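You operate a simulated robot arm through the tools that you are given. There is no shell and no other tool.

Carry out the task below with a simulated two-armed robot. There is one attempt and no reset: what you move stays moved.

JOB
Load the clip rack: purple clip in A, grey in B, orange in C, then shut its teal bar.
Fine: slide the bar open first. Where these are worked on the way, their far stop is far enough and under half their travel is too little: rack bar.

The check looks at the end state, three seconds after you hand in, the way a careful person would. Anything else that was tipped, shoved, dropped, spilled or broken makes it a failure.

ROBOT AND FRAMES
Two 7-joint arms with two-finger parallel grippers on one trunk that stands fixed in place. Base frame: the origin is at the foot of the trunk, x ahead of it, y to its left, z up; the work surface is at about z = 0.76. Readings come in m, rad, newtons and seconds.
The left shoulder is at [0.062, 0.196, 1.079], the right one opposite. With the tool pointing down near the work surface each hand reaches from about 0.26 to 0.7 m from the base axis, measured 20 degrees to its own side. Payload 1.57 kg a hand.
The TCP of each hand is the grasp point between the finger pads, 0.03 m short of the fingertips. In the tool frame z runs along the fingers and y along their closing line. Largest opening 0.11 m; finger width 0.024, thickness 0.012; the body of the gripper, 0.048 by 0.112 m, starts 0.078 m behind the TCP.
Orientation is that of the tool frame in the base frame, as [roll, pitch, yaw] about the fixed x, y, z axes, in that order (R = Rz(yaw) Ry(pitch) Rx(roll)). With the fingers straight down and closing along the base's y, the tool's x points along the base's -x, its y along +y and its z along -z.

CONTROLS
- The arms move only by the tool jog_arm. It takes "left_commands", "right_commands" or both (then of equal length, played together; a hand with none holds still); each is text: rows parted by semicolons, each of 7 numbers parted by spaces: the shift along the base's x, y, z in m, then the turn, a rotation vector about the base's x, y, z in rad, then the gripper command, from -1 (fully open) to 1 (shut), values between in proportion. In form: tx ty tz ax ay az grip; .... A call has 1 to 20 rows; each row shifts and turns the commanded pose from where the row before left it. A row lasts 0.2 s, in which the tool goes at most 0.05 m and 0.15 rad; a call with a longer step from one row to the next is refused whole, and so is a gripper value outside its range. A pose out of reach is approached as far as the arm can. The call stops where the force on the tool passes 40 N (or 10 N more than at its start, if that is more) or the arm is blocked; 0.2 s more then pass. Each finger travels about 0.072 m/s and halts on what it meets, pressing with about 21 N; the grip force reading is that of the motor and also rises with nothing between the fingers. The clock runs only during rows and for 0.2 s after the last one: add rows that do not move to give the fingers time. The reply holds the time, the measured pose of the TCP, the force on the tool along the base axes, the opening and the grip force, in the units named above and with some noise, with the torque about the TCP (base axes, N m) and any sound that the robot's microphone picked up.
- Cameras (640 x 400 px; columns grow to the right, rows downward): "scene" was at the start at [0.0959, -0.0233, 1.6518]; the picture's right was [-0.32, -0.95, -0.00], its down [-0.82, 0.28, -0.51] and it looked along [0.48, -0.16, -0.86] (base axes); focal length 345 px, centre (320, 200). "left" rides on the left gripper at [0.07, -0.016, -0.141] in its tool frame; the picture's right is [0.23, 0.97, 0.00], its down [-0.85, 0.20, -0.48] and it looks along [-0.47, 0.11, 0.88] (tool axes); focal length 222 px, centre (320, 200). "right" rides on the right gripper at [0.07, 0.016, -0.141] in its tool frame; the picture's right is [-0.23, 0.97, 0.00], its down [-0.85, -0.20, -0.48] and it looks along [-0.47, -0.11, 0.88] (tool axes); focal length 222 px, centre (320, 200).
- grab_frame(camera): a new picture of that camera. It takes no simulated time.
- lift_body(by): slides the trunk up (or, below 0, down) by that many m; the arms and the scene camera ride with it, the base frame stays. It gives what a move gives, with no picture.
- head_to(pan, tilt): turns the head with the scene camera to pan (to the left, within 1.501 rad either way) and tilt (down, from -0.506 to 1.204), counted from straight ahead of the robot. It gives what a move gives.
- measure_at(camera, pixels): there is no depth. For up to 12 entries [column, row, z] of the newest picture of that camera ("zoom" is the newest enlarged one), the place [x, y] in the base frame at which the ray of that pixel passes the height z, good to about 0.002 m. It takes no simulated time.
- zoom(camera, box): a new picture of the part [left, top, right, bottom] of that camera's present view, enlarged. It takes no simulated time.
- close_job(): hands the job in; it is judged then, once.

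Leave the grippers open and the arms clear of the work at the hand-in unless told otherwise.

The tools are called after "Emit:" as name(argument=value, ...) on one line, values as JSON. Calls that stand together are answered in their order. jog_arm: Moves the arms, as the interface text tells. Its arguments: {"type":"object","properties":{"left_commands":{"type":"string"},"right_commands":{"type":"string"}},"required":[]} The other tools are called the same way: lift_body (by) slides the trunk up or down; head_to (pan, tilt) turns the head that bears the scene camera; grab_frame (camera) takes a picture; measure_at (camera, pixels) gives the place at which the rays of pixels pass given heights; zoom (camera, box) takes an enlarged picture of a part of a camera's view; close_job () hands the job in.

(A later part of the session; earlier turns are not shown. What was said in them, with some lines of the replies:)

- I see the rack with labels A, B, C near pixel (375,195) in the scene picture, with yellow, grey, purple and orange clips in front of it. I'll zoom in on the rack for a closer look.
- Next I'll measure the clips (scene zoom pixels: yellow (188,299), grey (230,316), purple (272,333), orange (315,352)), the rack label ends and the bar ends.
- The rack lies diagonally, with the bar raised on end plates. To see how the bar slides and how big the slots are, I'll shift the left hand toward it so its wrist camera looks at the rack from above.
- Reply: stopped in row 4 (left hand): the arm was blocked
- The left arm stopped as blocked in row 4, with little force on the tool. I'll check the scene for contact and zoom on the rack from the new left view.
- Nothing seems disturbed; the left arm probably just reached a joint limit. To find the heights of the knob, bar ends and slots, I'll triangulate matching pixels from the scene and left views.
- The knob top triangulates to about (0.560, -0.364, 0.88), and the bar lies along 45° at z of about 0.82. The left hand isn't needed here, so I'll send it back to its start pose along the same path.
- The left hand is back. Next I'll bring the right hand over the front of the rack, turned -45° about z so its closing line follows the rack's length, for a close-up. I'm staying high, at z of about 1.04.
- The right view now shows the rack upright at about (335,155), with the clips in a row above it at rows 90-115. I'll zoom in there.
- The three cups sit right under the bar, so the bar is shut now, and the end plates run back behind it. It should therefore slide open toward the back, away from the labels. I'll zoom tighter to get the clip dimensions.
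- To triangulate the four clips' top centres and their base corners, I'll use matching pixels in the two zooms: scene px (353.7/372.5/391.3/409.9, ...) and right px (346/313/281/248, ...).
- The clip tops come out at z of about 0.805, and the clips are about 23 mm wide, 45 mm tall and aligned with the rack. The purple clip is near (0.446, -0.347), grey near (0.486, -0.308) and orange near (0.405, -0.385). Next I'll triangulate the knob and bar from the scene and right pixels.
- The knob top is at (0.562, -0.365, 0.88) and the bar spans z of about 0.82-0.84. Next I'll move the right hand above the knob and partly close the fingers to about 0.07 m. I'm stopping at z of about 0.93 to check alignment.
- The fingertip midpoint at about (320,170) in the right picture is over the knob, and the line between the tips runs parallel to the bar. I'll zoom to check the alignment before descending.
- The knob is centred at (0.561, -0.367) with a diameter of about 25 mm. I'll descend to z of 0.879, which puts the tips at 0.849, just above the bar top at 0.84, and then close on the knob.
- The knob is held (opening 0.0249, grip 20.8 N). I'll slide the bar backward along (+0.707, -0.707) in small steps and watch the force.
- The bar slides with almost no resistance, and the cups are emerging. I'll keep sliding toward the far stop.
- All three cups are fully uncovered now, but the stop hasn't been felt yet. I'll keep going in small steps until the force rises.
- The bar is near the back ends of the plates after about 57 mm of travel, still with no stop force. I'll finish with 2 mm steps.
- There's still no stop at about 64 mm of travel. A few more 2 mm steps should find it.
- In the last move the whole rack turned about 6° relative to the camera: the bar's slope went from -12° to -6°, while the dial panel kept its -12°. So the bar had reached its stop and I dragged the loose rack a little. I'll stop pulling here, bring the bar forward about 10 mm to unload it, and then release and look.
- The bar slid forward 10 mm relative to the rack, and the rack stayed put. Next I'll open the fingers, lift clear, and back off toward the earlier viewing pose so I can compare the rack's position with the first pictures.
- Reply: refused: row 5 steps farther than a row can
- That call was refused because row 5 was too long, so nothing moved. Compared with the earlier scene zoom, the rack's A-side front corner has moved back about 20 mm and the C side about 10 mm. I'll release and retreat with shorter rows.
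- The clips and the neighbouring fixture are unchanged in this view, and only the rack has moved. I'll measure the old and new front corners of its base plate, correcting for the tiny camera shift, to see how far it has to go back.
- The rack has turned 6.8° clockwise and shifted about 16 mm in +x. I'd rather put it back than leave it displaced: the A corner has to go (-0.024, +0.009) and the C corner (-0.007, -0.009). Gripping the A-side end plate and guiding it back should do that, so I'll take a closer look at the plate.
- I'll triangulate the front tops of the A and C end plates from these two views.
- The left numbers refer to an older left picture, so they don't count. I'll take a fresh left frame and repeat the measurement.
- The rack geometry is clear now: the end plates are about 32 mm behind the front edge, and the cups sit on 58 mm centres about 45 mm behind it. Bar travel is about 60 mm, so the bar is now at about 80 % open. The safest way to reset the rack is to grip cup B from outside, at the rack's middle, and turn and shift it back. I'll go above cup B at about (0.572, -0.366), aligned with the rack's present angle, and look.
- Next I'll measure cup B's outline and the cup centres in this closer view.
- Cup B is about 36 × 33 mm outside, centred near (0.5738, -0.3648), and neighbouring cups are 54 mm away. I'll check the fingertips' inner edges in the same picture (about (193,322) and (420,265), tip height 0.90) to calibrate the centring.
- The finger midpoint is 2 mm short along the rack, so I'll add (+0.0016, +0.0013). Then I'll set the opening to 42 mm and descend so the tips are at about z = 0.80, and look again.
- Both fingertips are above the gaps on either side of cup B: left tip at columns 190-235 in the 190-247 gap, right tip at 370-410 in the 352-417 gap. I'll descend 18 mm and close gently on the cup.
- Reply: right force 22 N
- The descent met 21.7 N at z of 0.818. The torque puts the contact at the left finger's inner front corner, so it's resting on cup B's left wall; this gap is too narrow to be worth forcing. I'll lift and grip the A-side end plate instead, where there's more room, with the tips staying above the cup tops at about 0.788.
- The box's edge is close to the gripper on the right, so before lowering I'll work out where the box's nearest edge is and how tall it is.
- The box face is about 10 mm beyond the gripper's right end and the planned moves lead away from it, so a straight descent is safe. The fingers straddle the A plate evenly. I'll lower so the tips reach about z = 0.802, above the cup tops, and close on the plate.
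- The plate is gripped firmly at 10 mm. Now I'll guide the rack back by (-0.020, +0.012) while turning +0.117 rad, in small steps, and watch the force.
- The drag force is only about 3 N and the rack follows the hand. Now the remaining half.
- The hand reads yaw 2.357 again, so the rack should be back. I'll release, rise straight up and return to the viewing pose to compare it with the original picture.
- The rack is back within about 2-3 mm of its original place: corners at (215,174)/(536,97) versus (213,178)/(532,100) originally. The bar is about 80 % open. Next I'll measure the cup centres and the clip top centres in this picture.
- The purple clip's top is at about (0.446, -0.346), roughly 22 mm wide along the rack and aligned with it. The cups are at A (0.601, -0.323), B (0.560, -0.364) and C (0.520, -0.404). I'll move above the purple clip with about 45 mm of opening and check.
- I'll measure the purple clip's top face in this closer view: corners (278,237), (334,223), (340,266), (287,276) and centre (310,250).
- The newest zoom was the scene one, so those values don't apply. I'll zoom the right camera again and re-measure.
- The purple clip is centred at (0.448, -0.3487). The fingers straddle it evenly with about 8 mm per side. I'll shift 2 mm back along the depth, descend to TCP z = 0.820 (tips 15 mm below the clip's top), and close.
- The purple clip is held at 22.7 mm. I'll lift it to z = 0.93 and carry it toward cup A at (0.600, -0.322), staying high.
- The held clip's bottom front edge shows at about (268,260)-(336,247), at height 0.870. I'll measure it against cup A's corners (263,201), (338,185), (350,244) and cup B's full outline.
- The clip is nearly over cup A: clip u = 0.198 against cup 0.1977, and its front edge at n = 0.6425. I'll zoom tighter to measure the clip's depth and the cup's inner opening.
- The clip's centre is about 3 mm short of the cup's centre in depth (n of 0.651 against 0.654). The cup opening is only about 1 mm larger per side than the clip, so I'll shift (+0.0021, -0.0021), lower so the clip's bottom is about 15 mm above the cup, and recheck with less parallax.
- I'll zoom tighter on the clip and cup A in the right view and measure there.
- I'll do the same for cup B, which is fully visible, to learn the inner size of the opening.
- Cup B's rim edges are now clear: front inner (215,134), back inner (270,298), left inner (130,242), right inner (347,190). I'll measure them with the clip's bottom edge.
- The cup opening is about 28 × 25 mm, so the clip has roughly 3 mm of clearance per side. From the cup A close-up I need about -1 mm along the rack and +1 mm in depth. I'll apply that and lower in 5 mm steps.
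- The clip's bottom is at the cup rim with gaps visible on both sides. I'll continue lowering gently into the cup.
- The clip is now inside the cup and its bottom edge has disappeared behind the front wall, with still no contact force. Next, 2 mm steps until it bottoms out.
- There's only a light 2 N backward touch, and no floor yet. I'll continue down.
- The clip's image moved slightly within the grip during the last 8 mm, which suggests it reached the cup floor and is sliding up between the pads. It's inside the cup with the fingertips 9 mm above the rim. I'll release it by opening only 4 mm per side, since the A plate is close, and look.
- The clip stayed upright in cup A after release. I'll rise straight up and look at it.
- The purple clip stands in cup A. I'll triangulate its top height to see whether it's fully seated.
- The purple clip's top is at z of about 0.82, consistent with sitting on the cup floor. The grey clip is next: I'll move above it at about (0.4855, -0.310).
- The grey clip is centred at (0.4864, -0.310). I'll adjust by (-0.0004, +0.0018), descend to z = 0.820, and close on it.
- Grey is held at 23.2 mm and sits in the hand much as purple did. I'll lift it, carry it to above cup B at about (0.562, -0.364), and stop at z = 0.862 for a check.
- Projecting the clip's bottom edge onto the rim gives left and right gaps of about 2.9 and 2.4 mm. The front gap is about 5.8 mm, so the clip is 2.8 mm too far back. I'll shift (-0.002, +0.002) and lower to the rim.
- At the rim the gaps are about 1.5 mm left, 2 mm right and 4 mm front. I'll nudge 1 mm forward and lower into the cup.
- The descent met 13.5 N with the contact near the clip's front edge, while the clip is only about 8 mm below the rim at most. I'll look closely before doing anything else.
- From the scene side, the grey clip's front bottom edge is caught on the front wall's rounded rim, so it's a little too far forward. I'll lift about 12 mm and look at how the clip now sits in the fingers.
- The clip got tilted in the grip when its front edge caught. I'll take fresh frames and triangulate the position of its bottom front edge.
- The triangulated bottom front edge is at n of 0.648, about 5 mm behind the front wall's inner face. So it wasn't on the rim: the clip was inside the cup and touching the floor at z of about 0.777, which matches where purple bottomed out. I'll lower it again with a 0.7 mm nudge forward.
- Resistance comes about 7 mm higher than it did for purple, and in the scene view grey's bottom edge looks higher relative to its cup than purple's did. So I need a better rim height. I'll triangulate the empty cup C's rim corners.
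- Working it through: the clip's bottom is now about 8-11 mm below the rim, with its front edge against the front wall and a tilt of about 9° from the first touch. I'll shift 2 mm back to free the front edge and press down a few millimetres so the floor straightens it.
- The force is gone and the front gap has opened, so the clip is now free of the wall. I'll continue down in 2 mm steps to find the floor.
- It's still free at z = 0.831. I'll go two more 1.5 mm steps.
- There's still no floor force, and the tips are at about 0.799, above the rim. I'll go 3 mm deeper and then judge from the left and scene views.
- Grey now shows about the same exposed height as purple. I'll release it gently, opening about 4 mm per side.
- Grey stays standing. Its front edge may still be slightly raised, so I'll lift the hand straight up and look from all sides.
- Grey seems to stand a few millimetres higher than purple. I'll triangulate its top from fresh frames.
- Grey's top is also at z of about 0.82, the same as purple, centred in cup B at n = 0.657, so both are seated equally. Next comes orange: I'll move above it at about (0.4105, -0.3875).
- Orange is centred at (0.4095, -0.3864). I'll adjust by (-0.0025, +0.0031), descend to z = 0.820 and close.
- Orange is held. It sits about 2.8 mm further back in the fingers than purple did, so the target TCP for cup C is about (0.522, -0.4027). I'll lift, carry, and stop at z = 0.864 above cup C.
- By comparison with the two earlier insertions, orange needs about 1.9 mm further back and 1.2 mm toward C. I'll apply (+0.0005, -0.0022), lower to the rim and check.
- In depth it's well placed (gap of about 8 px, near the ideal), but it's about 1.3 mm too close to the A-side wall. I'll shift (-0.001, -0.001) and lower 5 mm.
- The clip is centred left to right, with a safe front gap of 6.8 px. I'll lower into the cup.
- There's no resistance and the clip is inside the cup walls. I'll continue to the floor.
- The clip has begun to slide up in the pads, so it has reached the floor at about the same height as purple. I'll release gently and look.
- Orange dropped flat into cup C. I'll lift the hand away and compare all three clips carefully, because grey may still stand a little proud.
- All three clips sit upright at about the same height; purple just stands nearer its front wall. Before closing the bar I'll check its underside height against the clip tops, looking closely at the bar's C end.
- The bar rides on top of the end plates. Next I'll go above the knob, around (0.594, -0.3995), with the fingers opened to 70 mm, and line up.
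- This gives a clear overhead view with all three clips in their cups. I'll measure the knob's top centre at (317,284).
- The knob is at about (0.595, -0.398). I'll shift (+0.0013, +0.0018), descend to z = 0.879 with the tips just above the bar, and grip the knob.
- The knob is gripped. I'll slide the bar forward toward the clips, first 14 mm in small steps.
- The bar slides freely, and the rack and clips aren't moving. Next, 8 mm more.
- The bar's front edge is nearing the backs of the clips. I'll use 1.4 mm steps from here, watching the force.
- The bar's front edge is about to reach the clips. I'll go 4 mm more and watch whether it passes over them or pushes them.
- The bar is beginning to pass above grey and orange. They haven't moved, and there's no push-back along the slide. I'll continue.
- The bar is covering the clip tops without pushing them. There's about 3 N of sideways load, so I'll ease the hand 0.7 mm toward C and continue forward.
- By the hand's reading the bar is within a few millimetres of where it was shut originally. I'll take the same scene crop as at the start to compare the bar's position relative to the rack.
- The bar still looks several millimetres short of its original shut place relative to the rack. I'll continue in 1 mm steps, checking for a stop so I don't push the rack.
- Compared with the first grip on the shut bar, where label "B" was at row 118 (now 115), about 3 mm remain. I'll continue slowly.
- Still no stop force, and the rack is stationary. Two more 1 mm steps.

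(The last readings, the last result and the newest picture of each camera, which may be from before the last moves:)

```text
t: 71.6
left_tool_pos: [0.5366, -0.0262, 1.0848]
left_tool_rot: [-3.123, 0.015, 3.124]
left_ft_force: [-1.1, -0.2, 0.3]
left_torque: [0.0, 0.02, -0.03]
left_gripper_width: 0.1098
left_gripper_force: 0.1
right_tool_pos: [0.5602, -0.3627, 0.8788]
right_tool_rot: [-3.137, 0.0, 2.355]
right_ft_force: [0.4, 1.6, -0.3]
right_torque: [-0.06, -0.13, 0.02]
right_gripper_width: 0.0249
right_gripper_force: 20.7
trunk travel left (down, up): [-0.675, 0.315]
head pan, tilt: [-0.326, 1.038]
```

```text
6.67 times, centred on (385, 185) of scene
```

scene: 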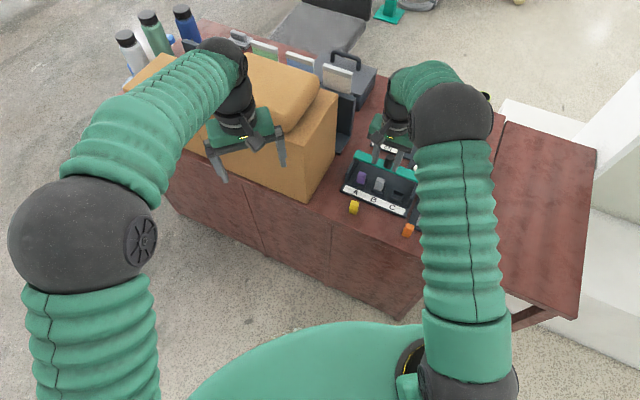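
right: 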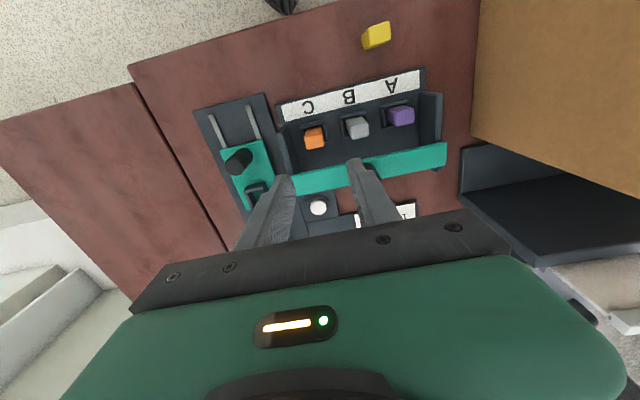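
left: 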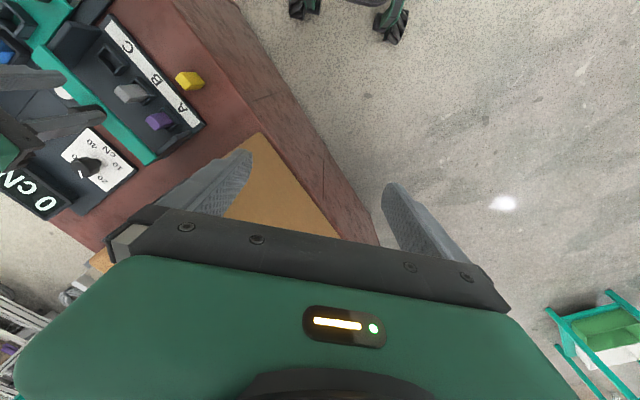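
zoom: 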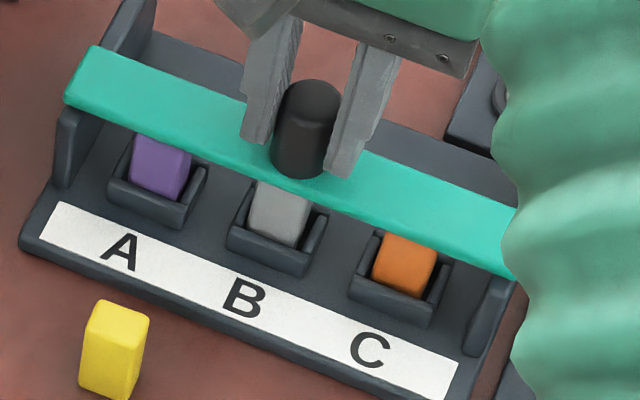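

By the label's position the bar is about where it began. I'll make two more 1 mm steps to be sure it's against its stop, watching for rack motion.

Emit:
jog_arm(right_commands="-0.0007 0.0007 0 0 0 0 0.8; -0.0007 0.0007 0 0 0 0 0.8")

Emit:
zoom(camera="right", box=[200, 60, 450, 230])

Emit:
zoom(camera="scene", box=[345, 155, 425, 215])

```text
t: 72.2
left_tool_pos: [0.5376, -0.0271, 1.0845]
left_tool_rot: [-3.123, 0.016, 3.126]
left_ft_force: [-0.7, 0.0, -0.5]
left_torque: [-0.03, 0.04, 0.0]
left_gripper_width: 0.11
left_gripper_force: 0.1
right_tool_pos: [0.5583, -0.3609, 0.8784]
right_tool_rot: [-3.137, 0.0, 2.354]
right_ft_force: [0.2, -0.9, 0.9]
right_torque: [0.0, 0.05, 0.0]
right_gripper_width: 0.0248
right_gripper_force: 21.6
trunk travel left (down, up): [-0.675, 0.315]
head pan, tilt: [-0.326, 1.038]
```

```text
2.35 times, centred on (325, 145) of right
```

zoom: 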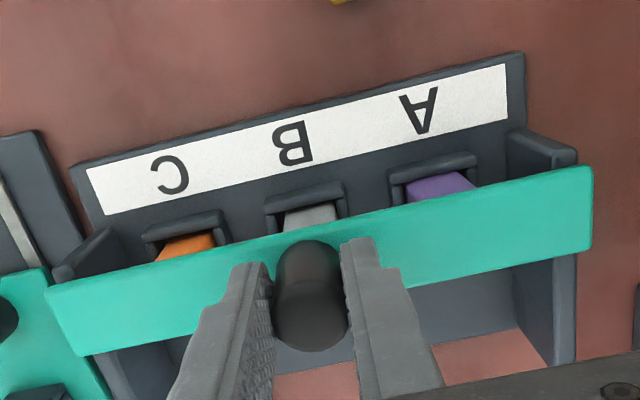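

```text
6.67 times, centred on (385, 185) of scene
```

zoom: 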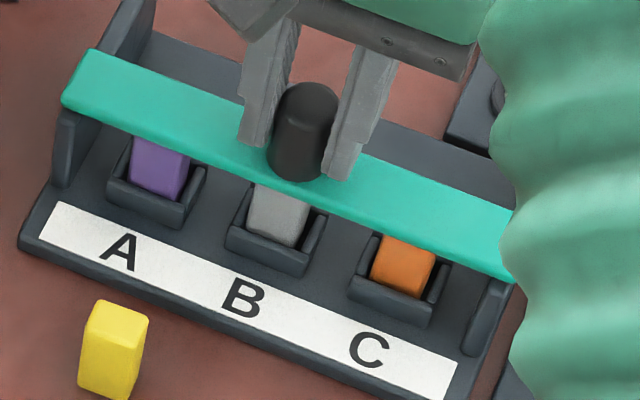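

It's still free, with no force. The plate visible ahead of the bar matches the initial view, so the bar should be about at its stop. I'll try two more small steps to feel it.

Emit:
jog_arm(right_commands="-0.0006 0.0006 0 0 0 0 0.8; -0.0006 0.0006 0 0 0 0 0.8")

Emit:
zoom(camera="right", box=[200, 60, 450, 230])

Emit:
zoom(camera="scene", box=[345, 155, 425, 215])

```text
t: 72.8
left_tool_pos: [0.5371, -0.0274, 1.0846]
left_tool_rot: [-3.122, 0.016, 3.125]
left_ft_force: [0.3, -0.4, -1.1]
left_torque: [-0.03, 0.0, -0.05]
left_gripper_width: 0.11
left_gripper_force: 0.1
right_tool_pos: [0.557, -0.3608, 0.8773]
right_tool_rot: [-3.14, 0.001, 2.354]
right_ft_force: [1.7, -1.7, 0.2]
right_torque: [0.12, 0.12, -0.05]
right_gripper_width: 0.0249
right_gripper_force: 21.2
trunk travel left (down, up): [-0.675, 0.315]
head pan, tilt: [-0.326, 1.038]
```

```text
2.35 times, centred on (325, 145) of right
```

zoom: 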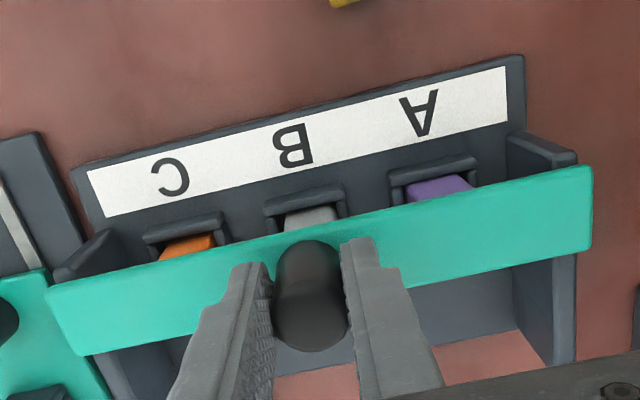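

```text
6.67 times, centred on (385, 185) of scene
```

zoom: 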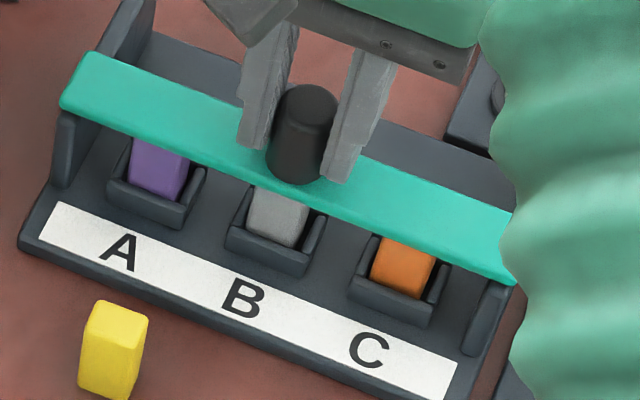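

Now there's 2.4 N of push-back exactly along the slide, so the bar has met its front stop. One more half-millimetre step will confirm it.

Emit:
jog_arm(right_commands="-0.0005 0.0005 0 0 0 0 0.8; 0 0 0 0 0 0 0.8")

Emit:
zoom(camera="right", box=[200, 60, 450, 230])

Emit:
zoom(camera="scene", box=[330, 140, 450, 245])

```text
t: 73.4
left_tool_pos: [0.5375, -0.027, 1.0843]
left_tool_rot: [-3.122, 0.017, 3.125]
left_ft_force: [1.1, 0.1, -0.1]
left_torque: [-0.01, 0.03, -0.02]
left_gripper_width: 0.1099
left_gripper_force: 0.0
right_tool_pos: [0.5577, -0.3603, 0.8791]
right_tool_rot: [-3.139, 0.002, 2.354]
right_ft_force: [2.7, -3.3, 0.4]
right_torque: [-0.11, -0.13, -0.02]
right_gripper_width: 0.0249
right_gripper_force: 21.1
trunk travel left (down, up): [-0.675, 0.315]
head pan, tilt: [-0.326, 1.038]
```

```text
2.35 times, centred on (325, 145) of right
```

zoom: 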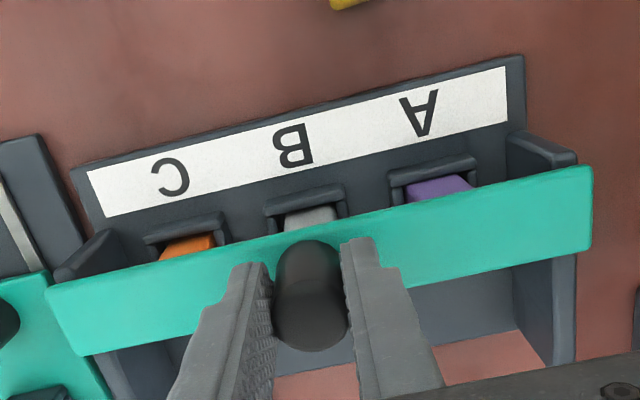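

```text
3.81 times, centred on (390, 192) of scene
```

zoom: 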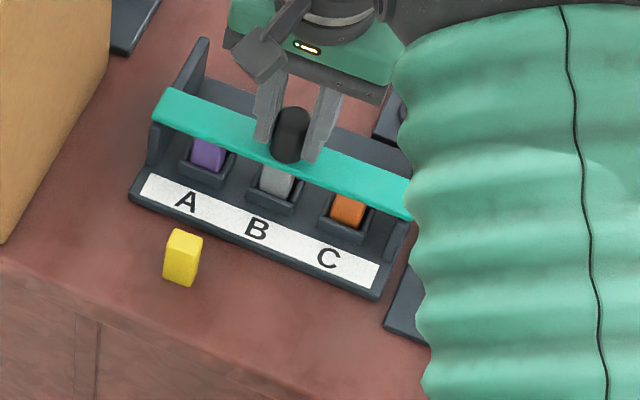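

The force rose to 4.2 N while the rack stayed put relative to the hand, so the bar is at its shut stop. I'll back off 0.5 mm to unload, open the fingers, and rise straight up.

Emit:
jog_arm(right_commands="0.0004 -0.0004 0 0 0 0 0.8; 0 0 0 0 0 0 0.5; 0 0 0 0 0 0 0.1; 0 0 0 0 0 0 -0.27; 0 0 0.02 0 0 0 -0.27; 0 0 0.04 0 0 0 -0.27; 0 0 0.045 0 0 0 -0.27; 0 0 0.045 0 0 0 -0.27; 0 0 0 0 0 0 -0.27")

Emit:
grab_frame(camera="right")

Emit:
zoom(camera="right", box=[220, 60, 430, 210])

Emit:
zoom(camera="left", box=[40, 10, 200, 160])

```text
t: 75.4
left_tool_pos: [0.5361, -0.0269, 1.0848]
left_tool_rot: [-3.123, 0.016, 3.125]
left_ft_force: [0.4, 0.4, -0.6]
left_torque: [0.01, -0.03, 0.01]
left_gripper_width: 0.1105
left_gripper_force: 0.0
right_tool_pos: [0.5555, -0.3607, 1.0279]
right_tool_rot: [-3.139, 0.001, 2.355]
right_ft_force: [1.0, 0.2, 0.3]
right_torque: [-0.01, -0.01, -0.01]
right_gripper_width: 0.0698
right_gripper_force: 0.1
trunk travel left (down, up): [-0.675, 0.315]
head pan, tilt: [-0.326, 1.038]
```

```text
taken
```

right: 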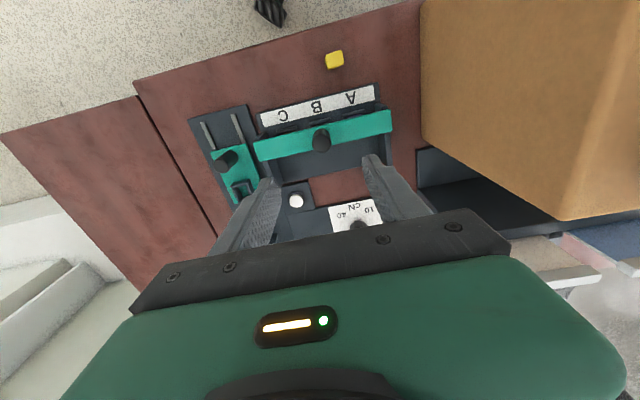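

```text
2.67 times, centred on (325, 135) of right
```

zoom: 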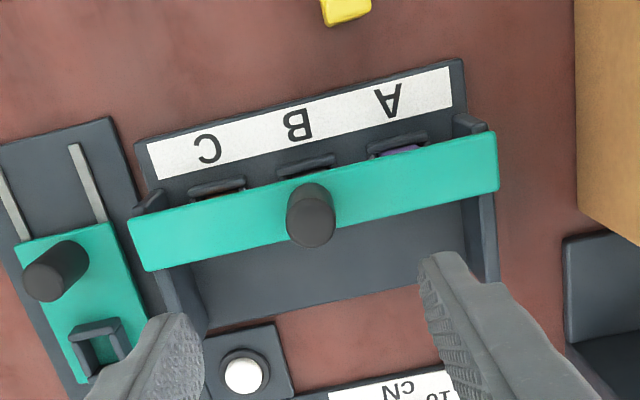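

```text
2.67 times, centred on (120, 85) of left
```

zoom: 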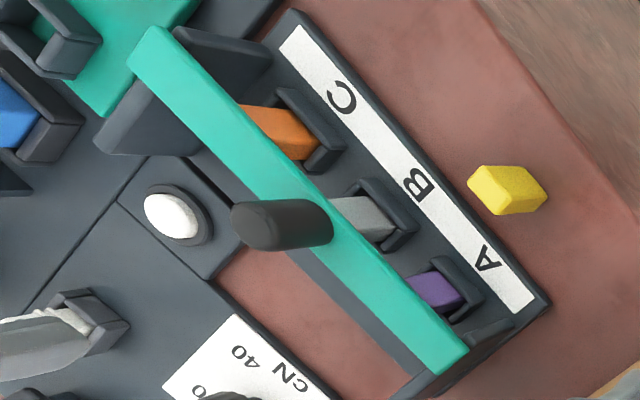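

The bar lies shut over all three clips: orange in C, grey in B, purple in A. I'll check the rack's final place against its original corners, (0.4547, -0.4043) and (0.6015, -0.2571).

Emit:
measure_at(camera="right", pixels=[[255.7, 114.4, 0.77], [377.4, 82.6, 0.77], [321, 141, 0.88]])

Emit:
grab_frame(camera="scene")

```text
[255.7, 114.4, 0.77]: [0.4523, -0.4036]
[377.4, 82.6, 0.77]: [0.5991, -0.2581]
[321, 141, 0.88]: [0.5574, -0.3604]
```

```text
taken
```

scene: 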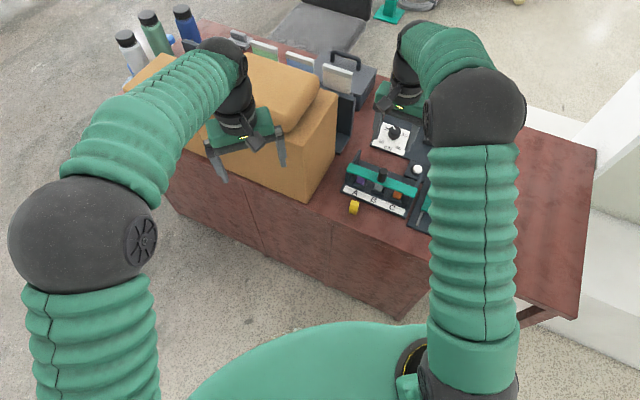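

The rack is within about 2-3 mm of its original position and the clips are loaded. I'll retreat the right hand to its starting pose, reversing the approach and opening the gripper fully, and then take a last look.

Emit:
jog_arm(right_commands="-0.03 -0.005 0.005 0 0 0.13 -0.27; -0.03 -0.01 0.005 0 0 0.13 -0.27; -0.03 -0.012 0.004 0 0 0.13 -0.5; -0.03 -0.015 0 0 0 0.13 -0.8; -0.03 -0.018 0 0 0 0.13 -1; -0.0275 -0.018 0 0 0 0.136 -1; 0 0 0 0 0 0 -1; 0 0 0 0 0 0 -1")

Emit:
grab_frame(camera="scene")

Emit:
zoom(camera="scene", box=[320, 80, 500, 250])

Emit:
zoom(camera="left", box=[0, 0, 260, 200])

Emit:
zoom(camera="scene", box=[340, 145, 430, 215])

```text
t: 77.2
left_tool_pos: [0.5363, -0.026, 1.0849]
left_tool_rot: [-3.122, 0.016, 3.124]
left_ft_force: [-0.1, -0.6, -0.7]
left_torque: [0.01, -0.01, 0.0]
left_gripper_width: 0.1101
left_gripper_force: 0.1
right_tool_pos: [0.3771, -0.4394, 1.0422]
right_tool_rot: [-3.14, 0.002, -3.141]
right_ft_force: [-0.7, 0.4, 0.0]
right_torque: [0.04, 0.0, 0.04]
right_gripper_width: 0.1101
right_gripper_force: 0.1
trunk travel left (down, up): [-0.675, 0.315]
head pan, tilt: [-0.326, 1.038]
```

```text
taken
```

scene: 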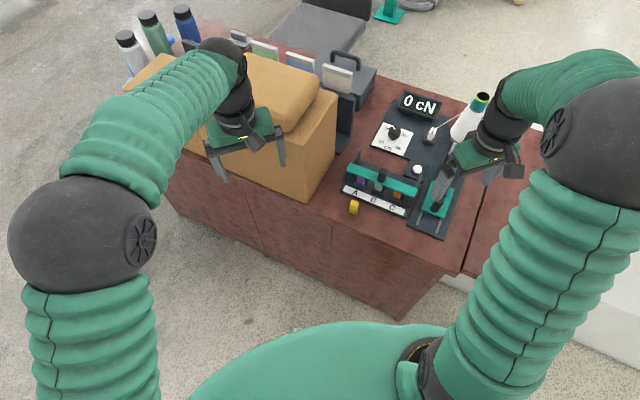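

```text
2.35 times, centred on (410, 165) of scene
```

zoom: 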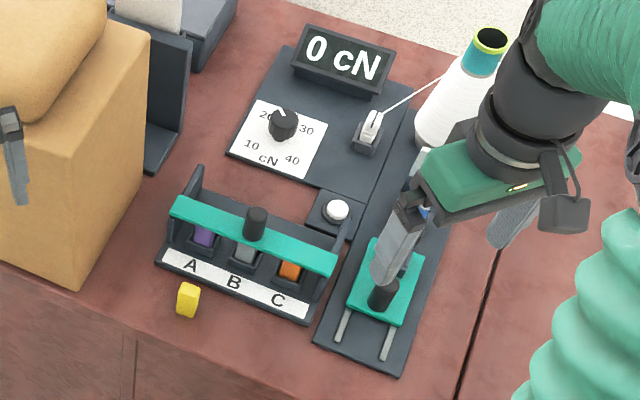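

```text
2.00 times, centred on (130, 100) of left
```

zoom: 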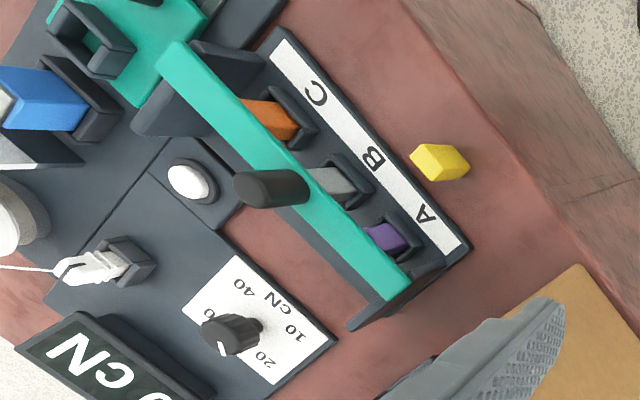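

```text
5.71 times, centred on (385, 180) of scene
```

zoom: 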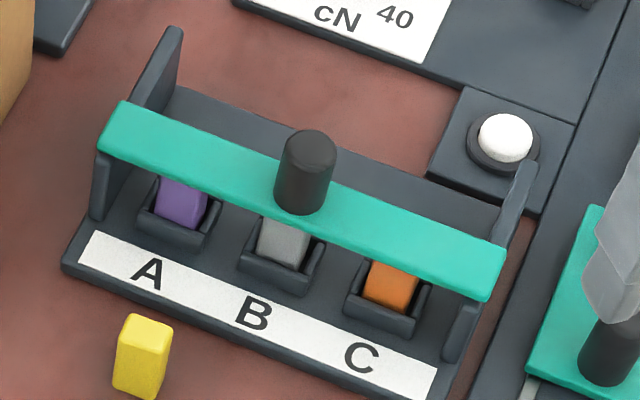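

The final view matches the starting layout. The bar is back across the cups with purple in A, grey in B and orange in C. The yellow clip, gauge, button and spool are unchanged, and both hands are clear with open grippers. I'm handing in the job.

Emit:
close_job()

```text
The job is handed in.
```

The clip rack is loaded: purple in A, grey in B and orange in C, with the teal bar slid fully open first and then shut to its stop over the clips.

- **Rack shifted:** when the bar reached its open stop I pulled slightly too far. The loose rack turned about 7° and its A end moved about 2.5 cm. I gripped the A-side end plate and moved it back, to within about 2–3 mm of where it started.
- **Grey clip:** it caught while going into B and tilted in the gripper. I freed it and lowered it again, and it now sits at the same height as purple.
- **Everything else:** the yellow clip, gauge, button, slider fixture and spool look unchanged in the last pictures. Both grippers are open and clear of the work.
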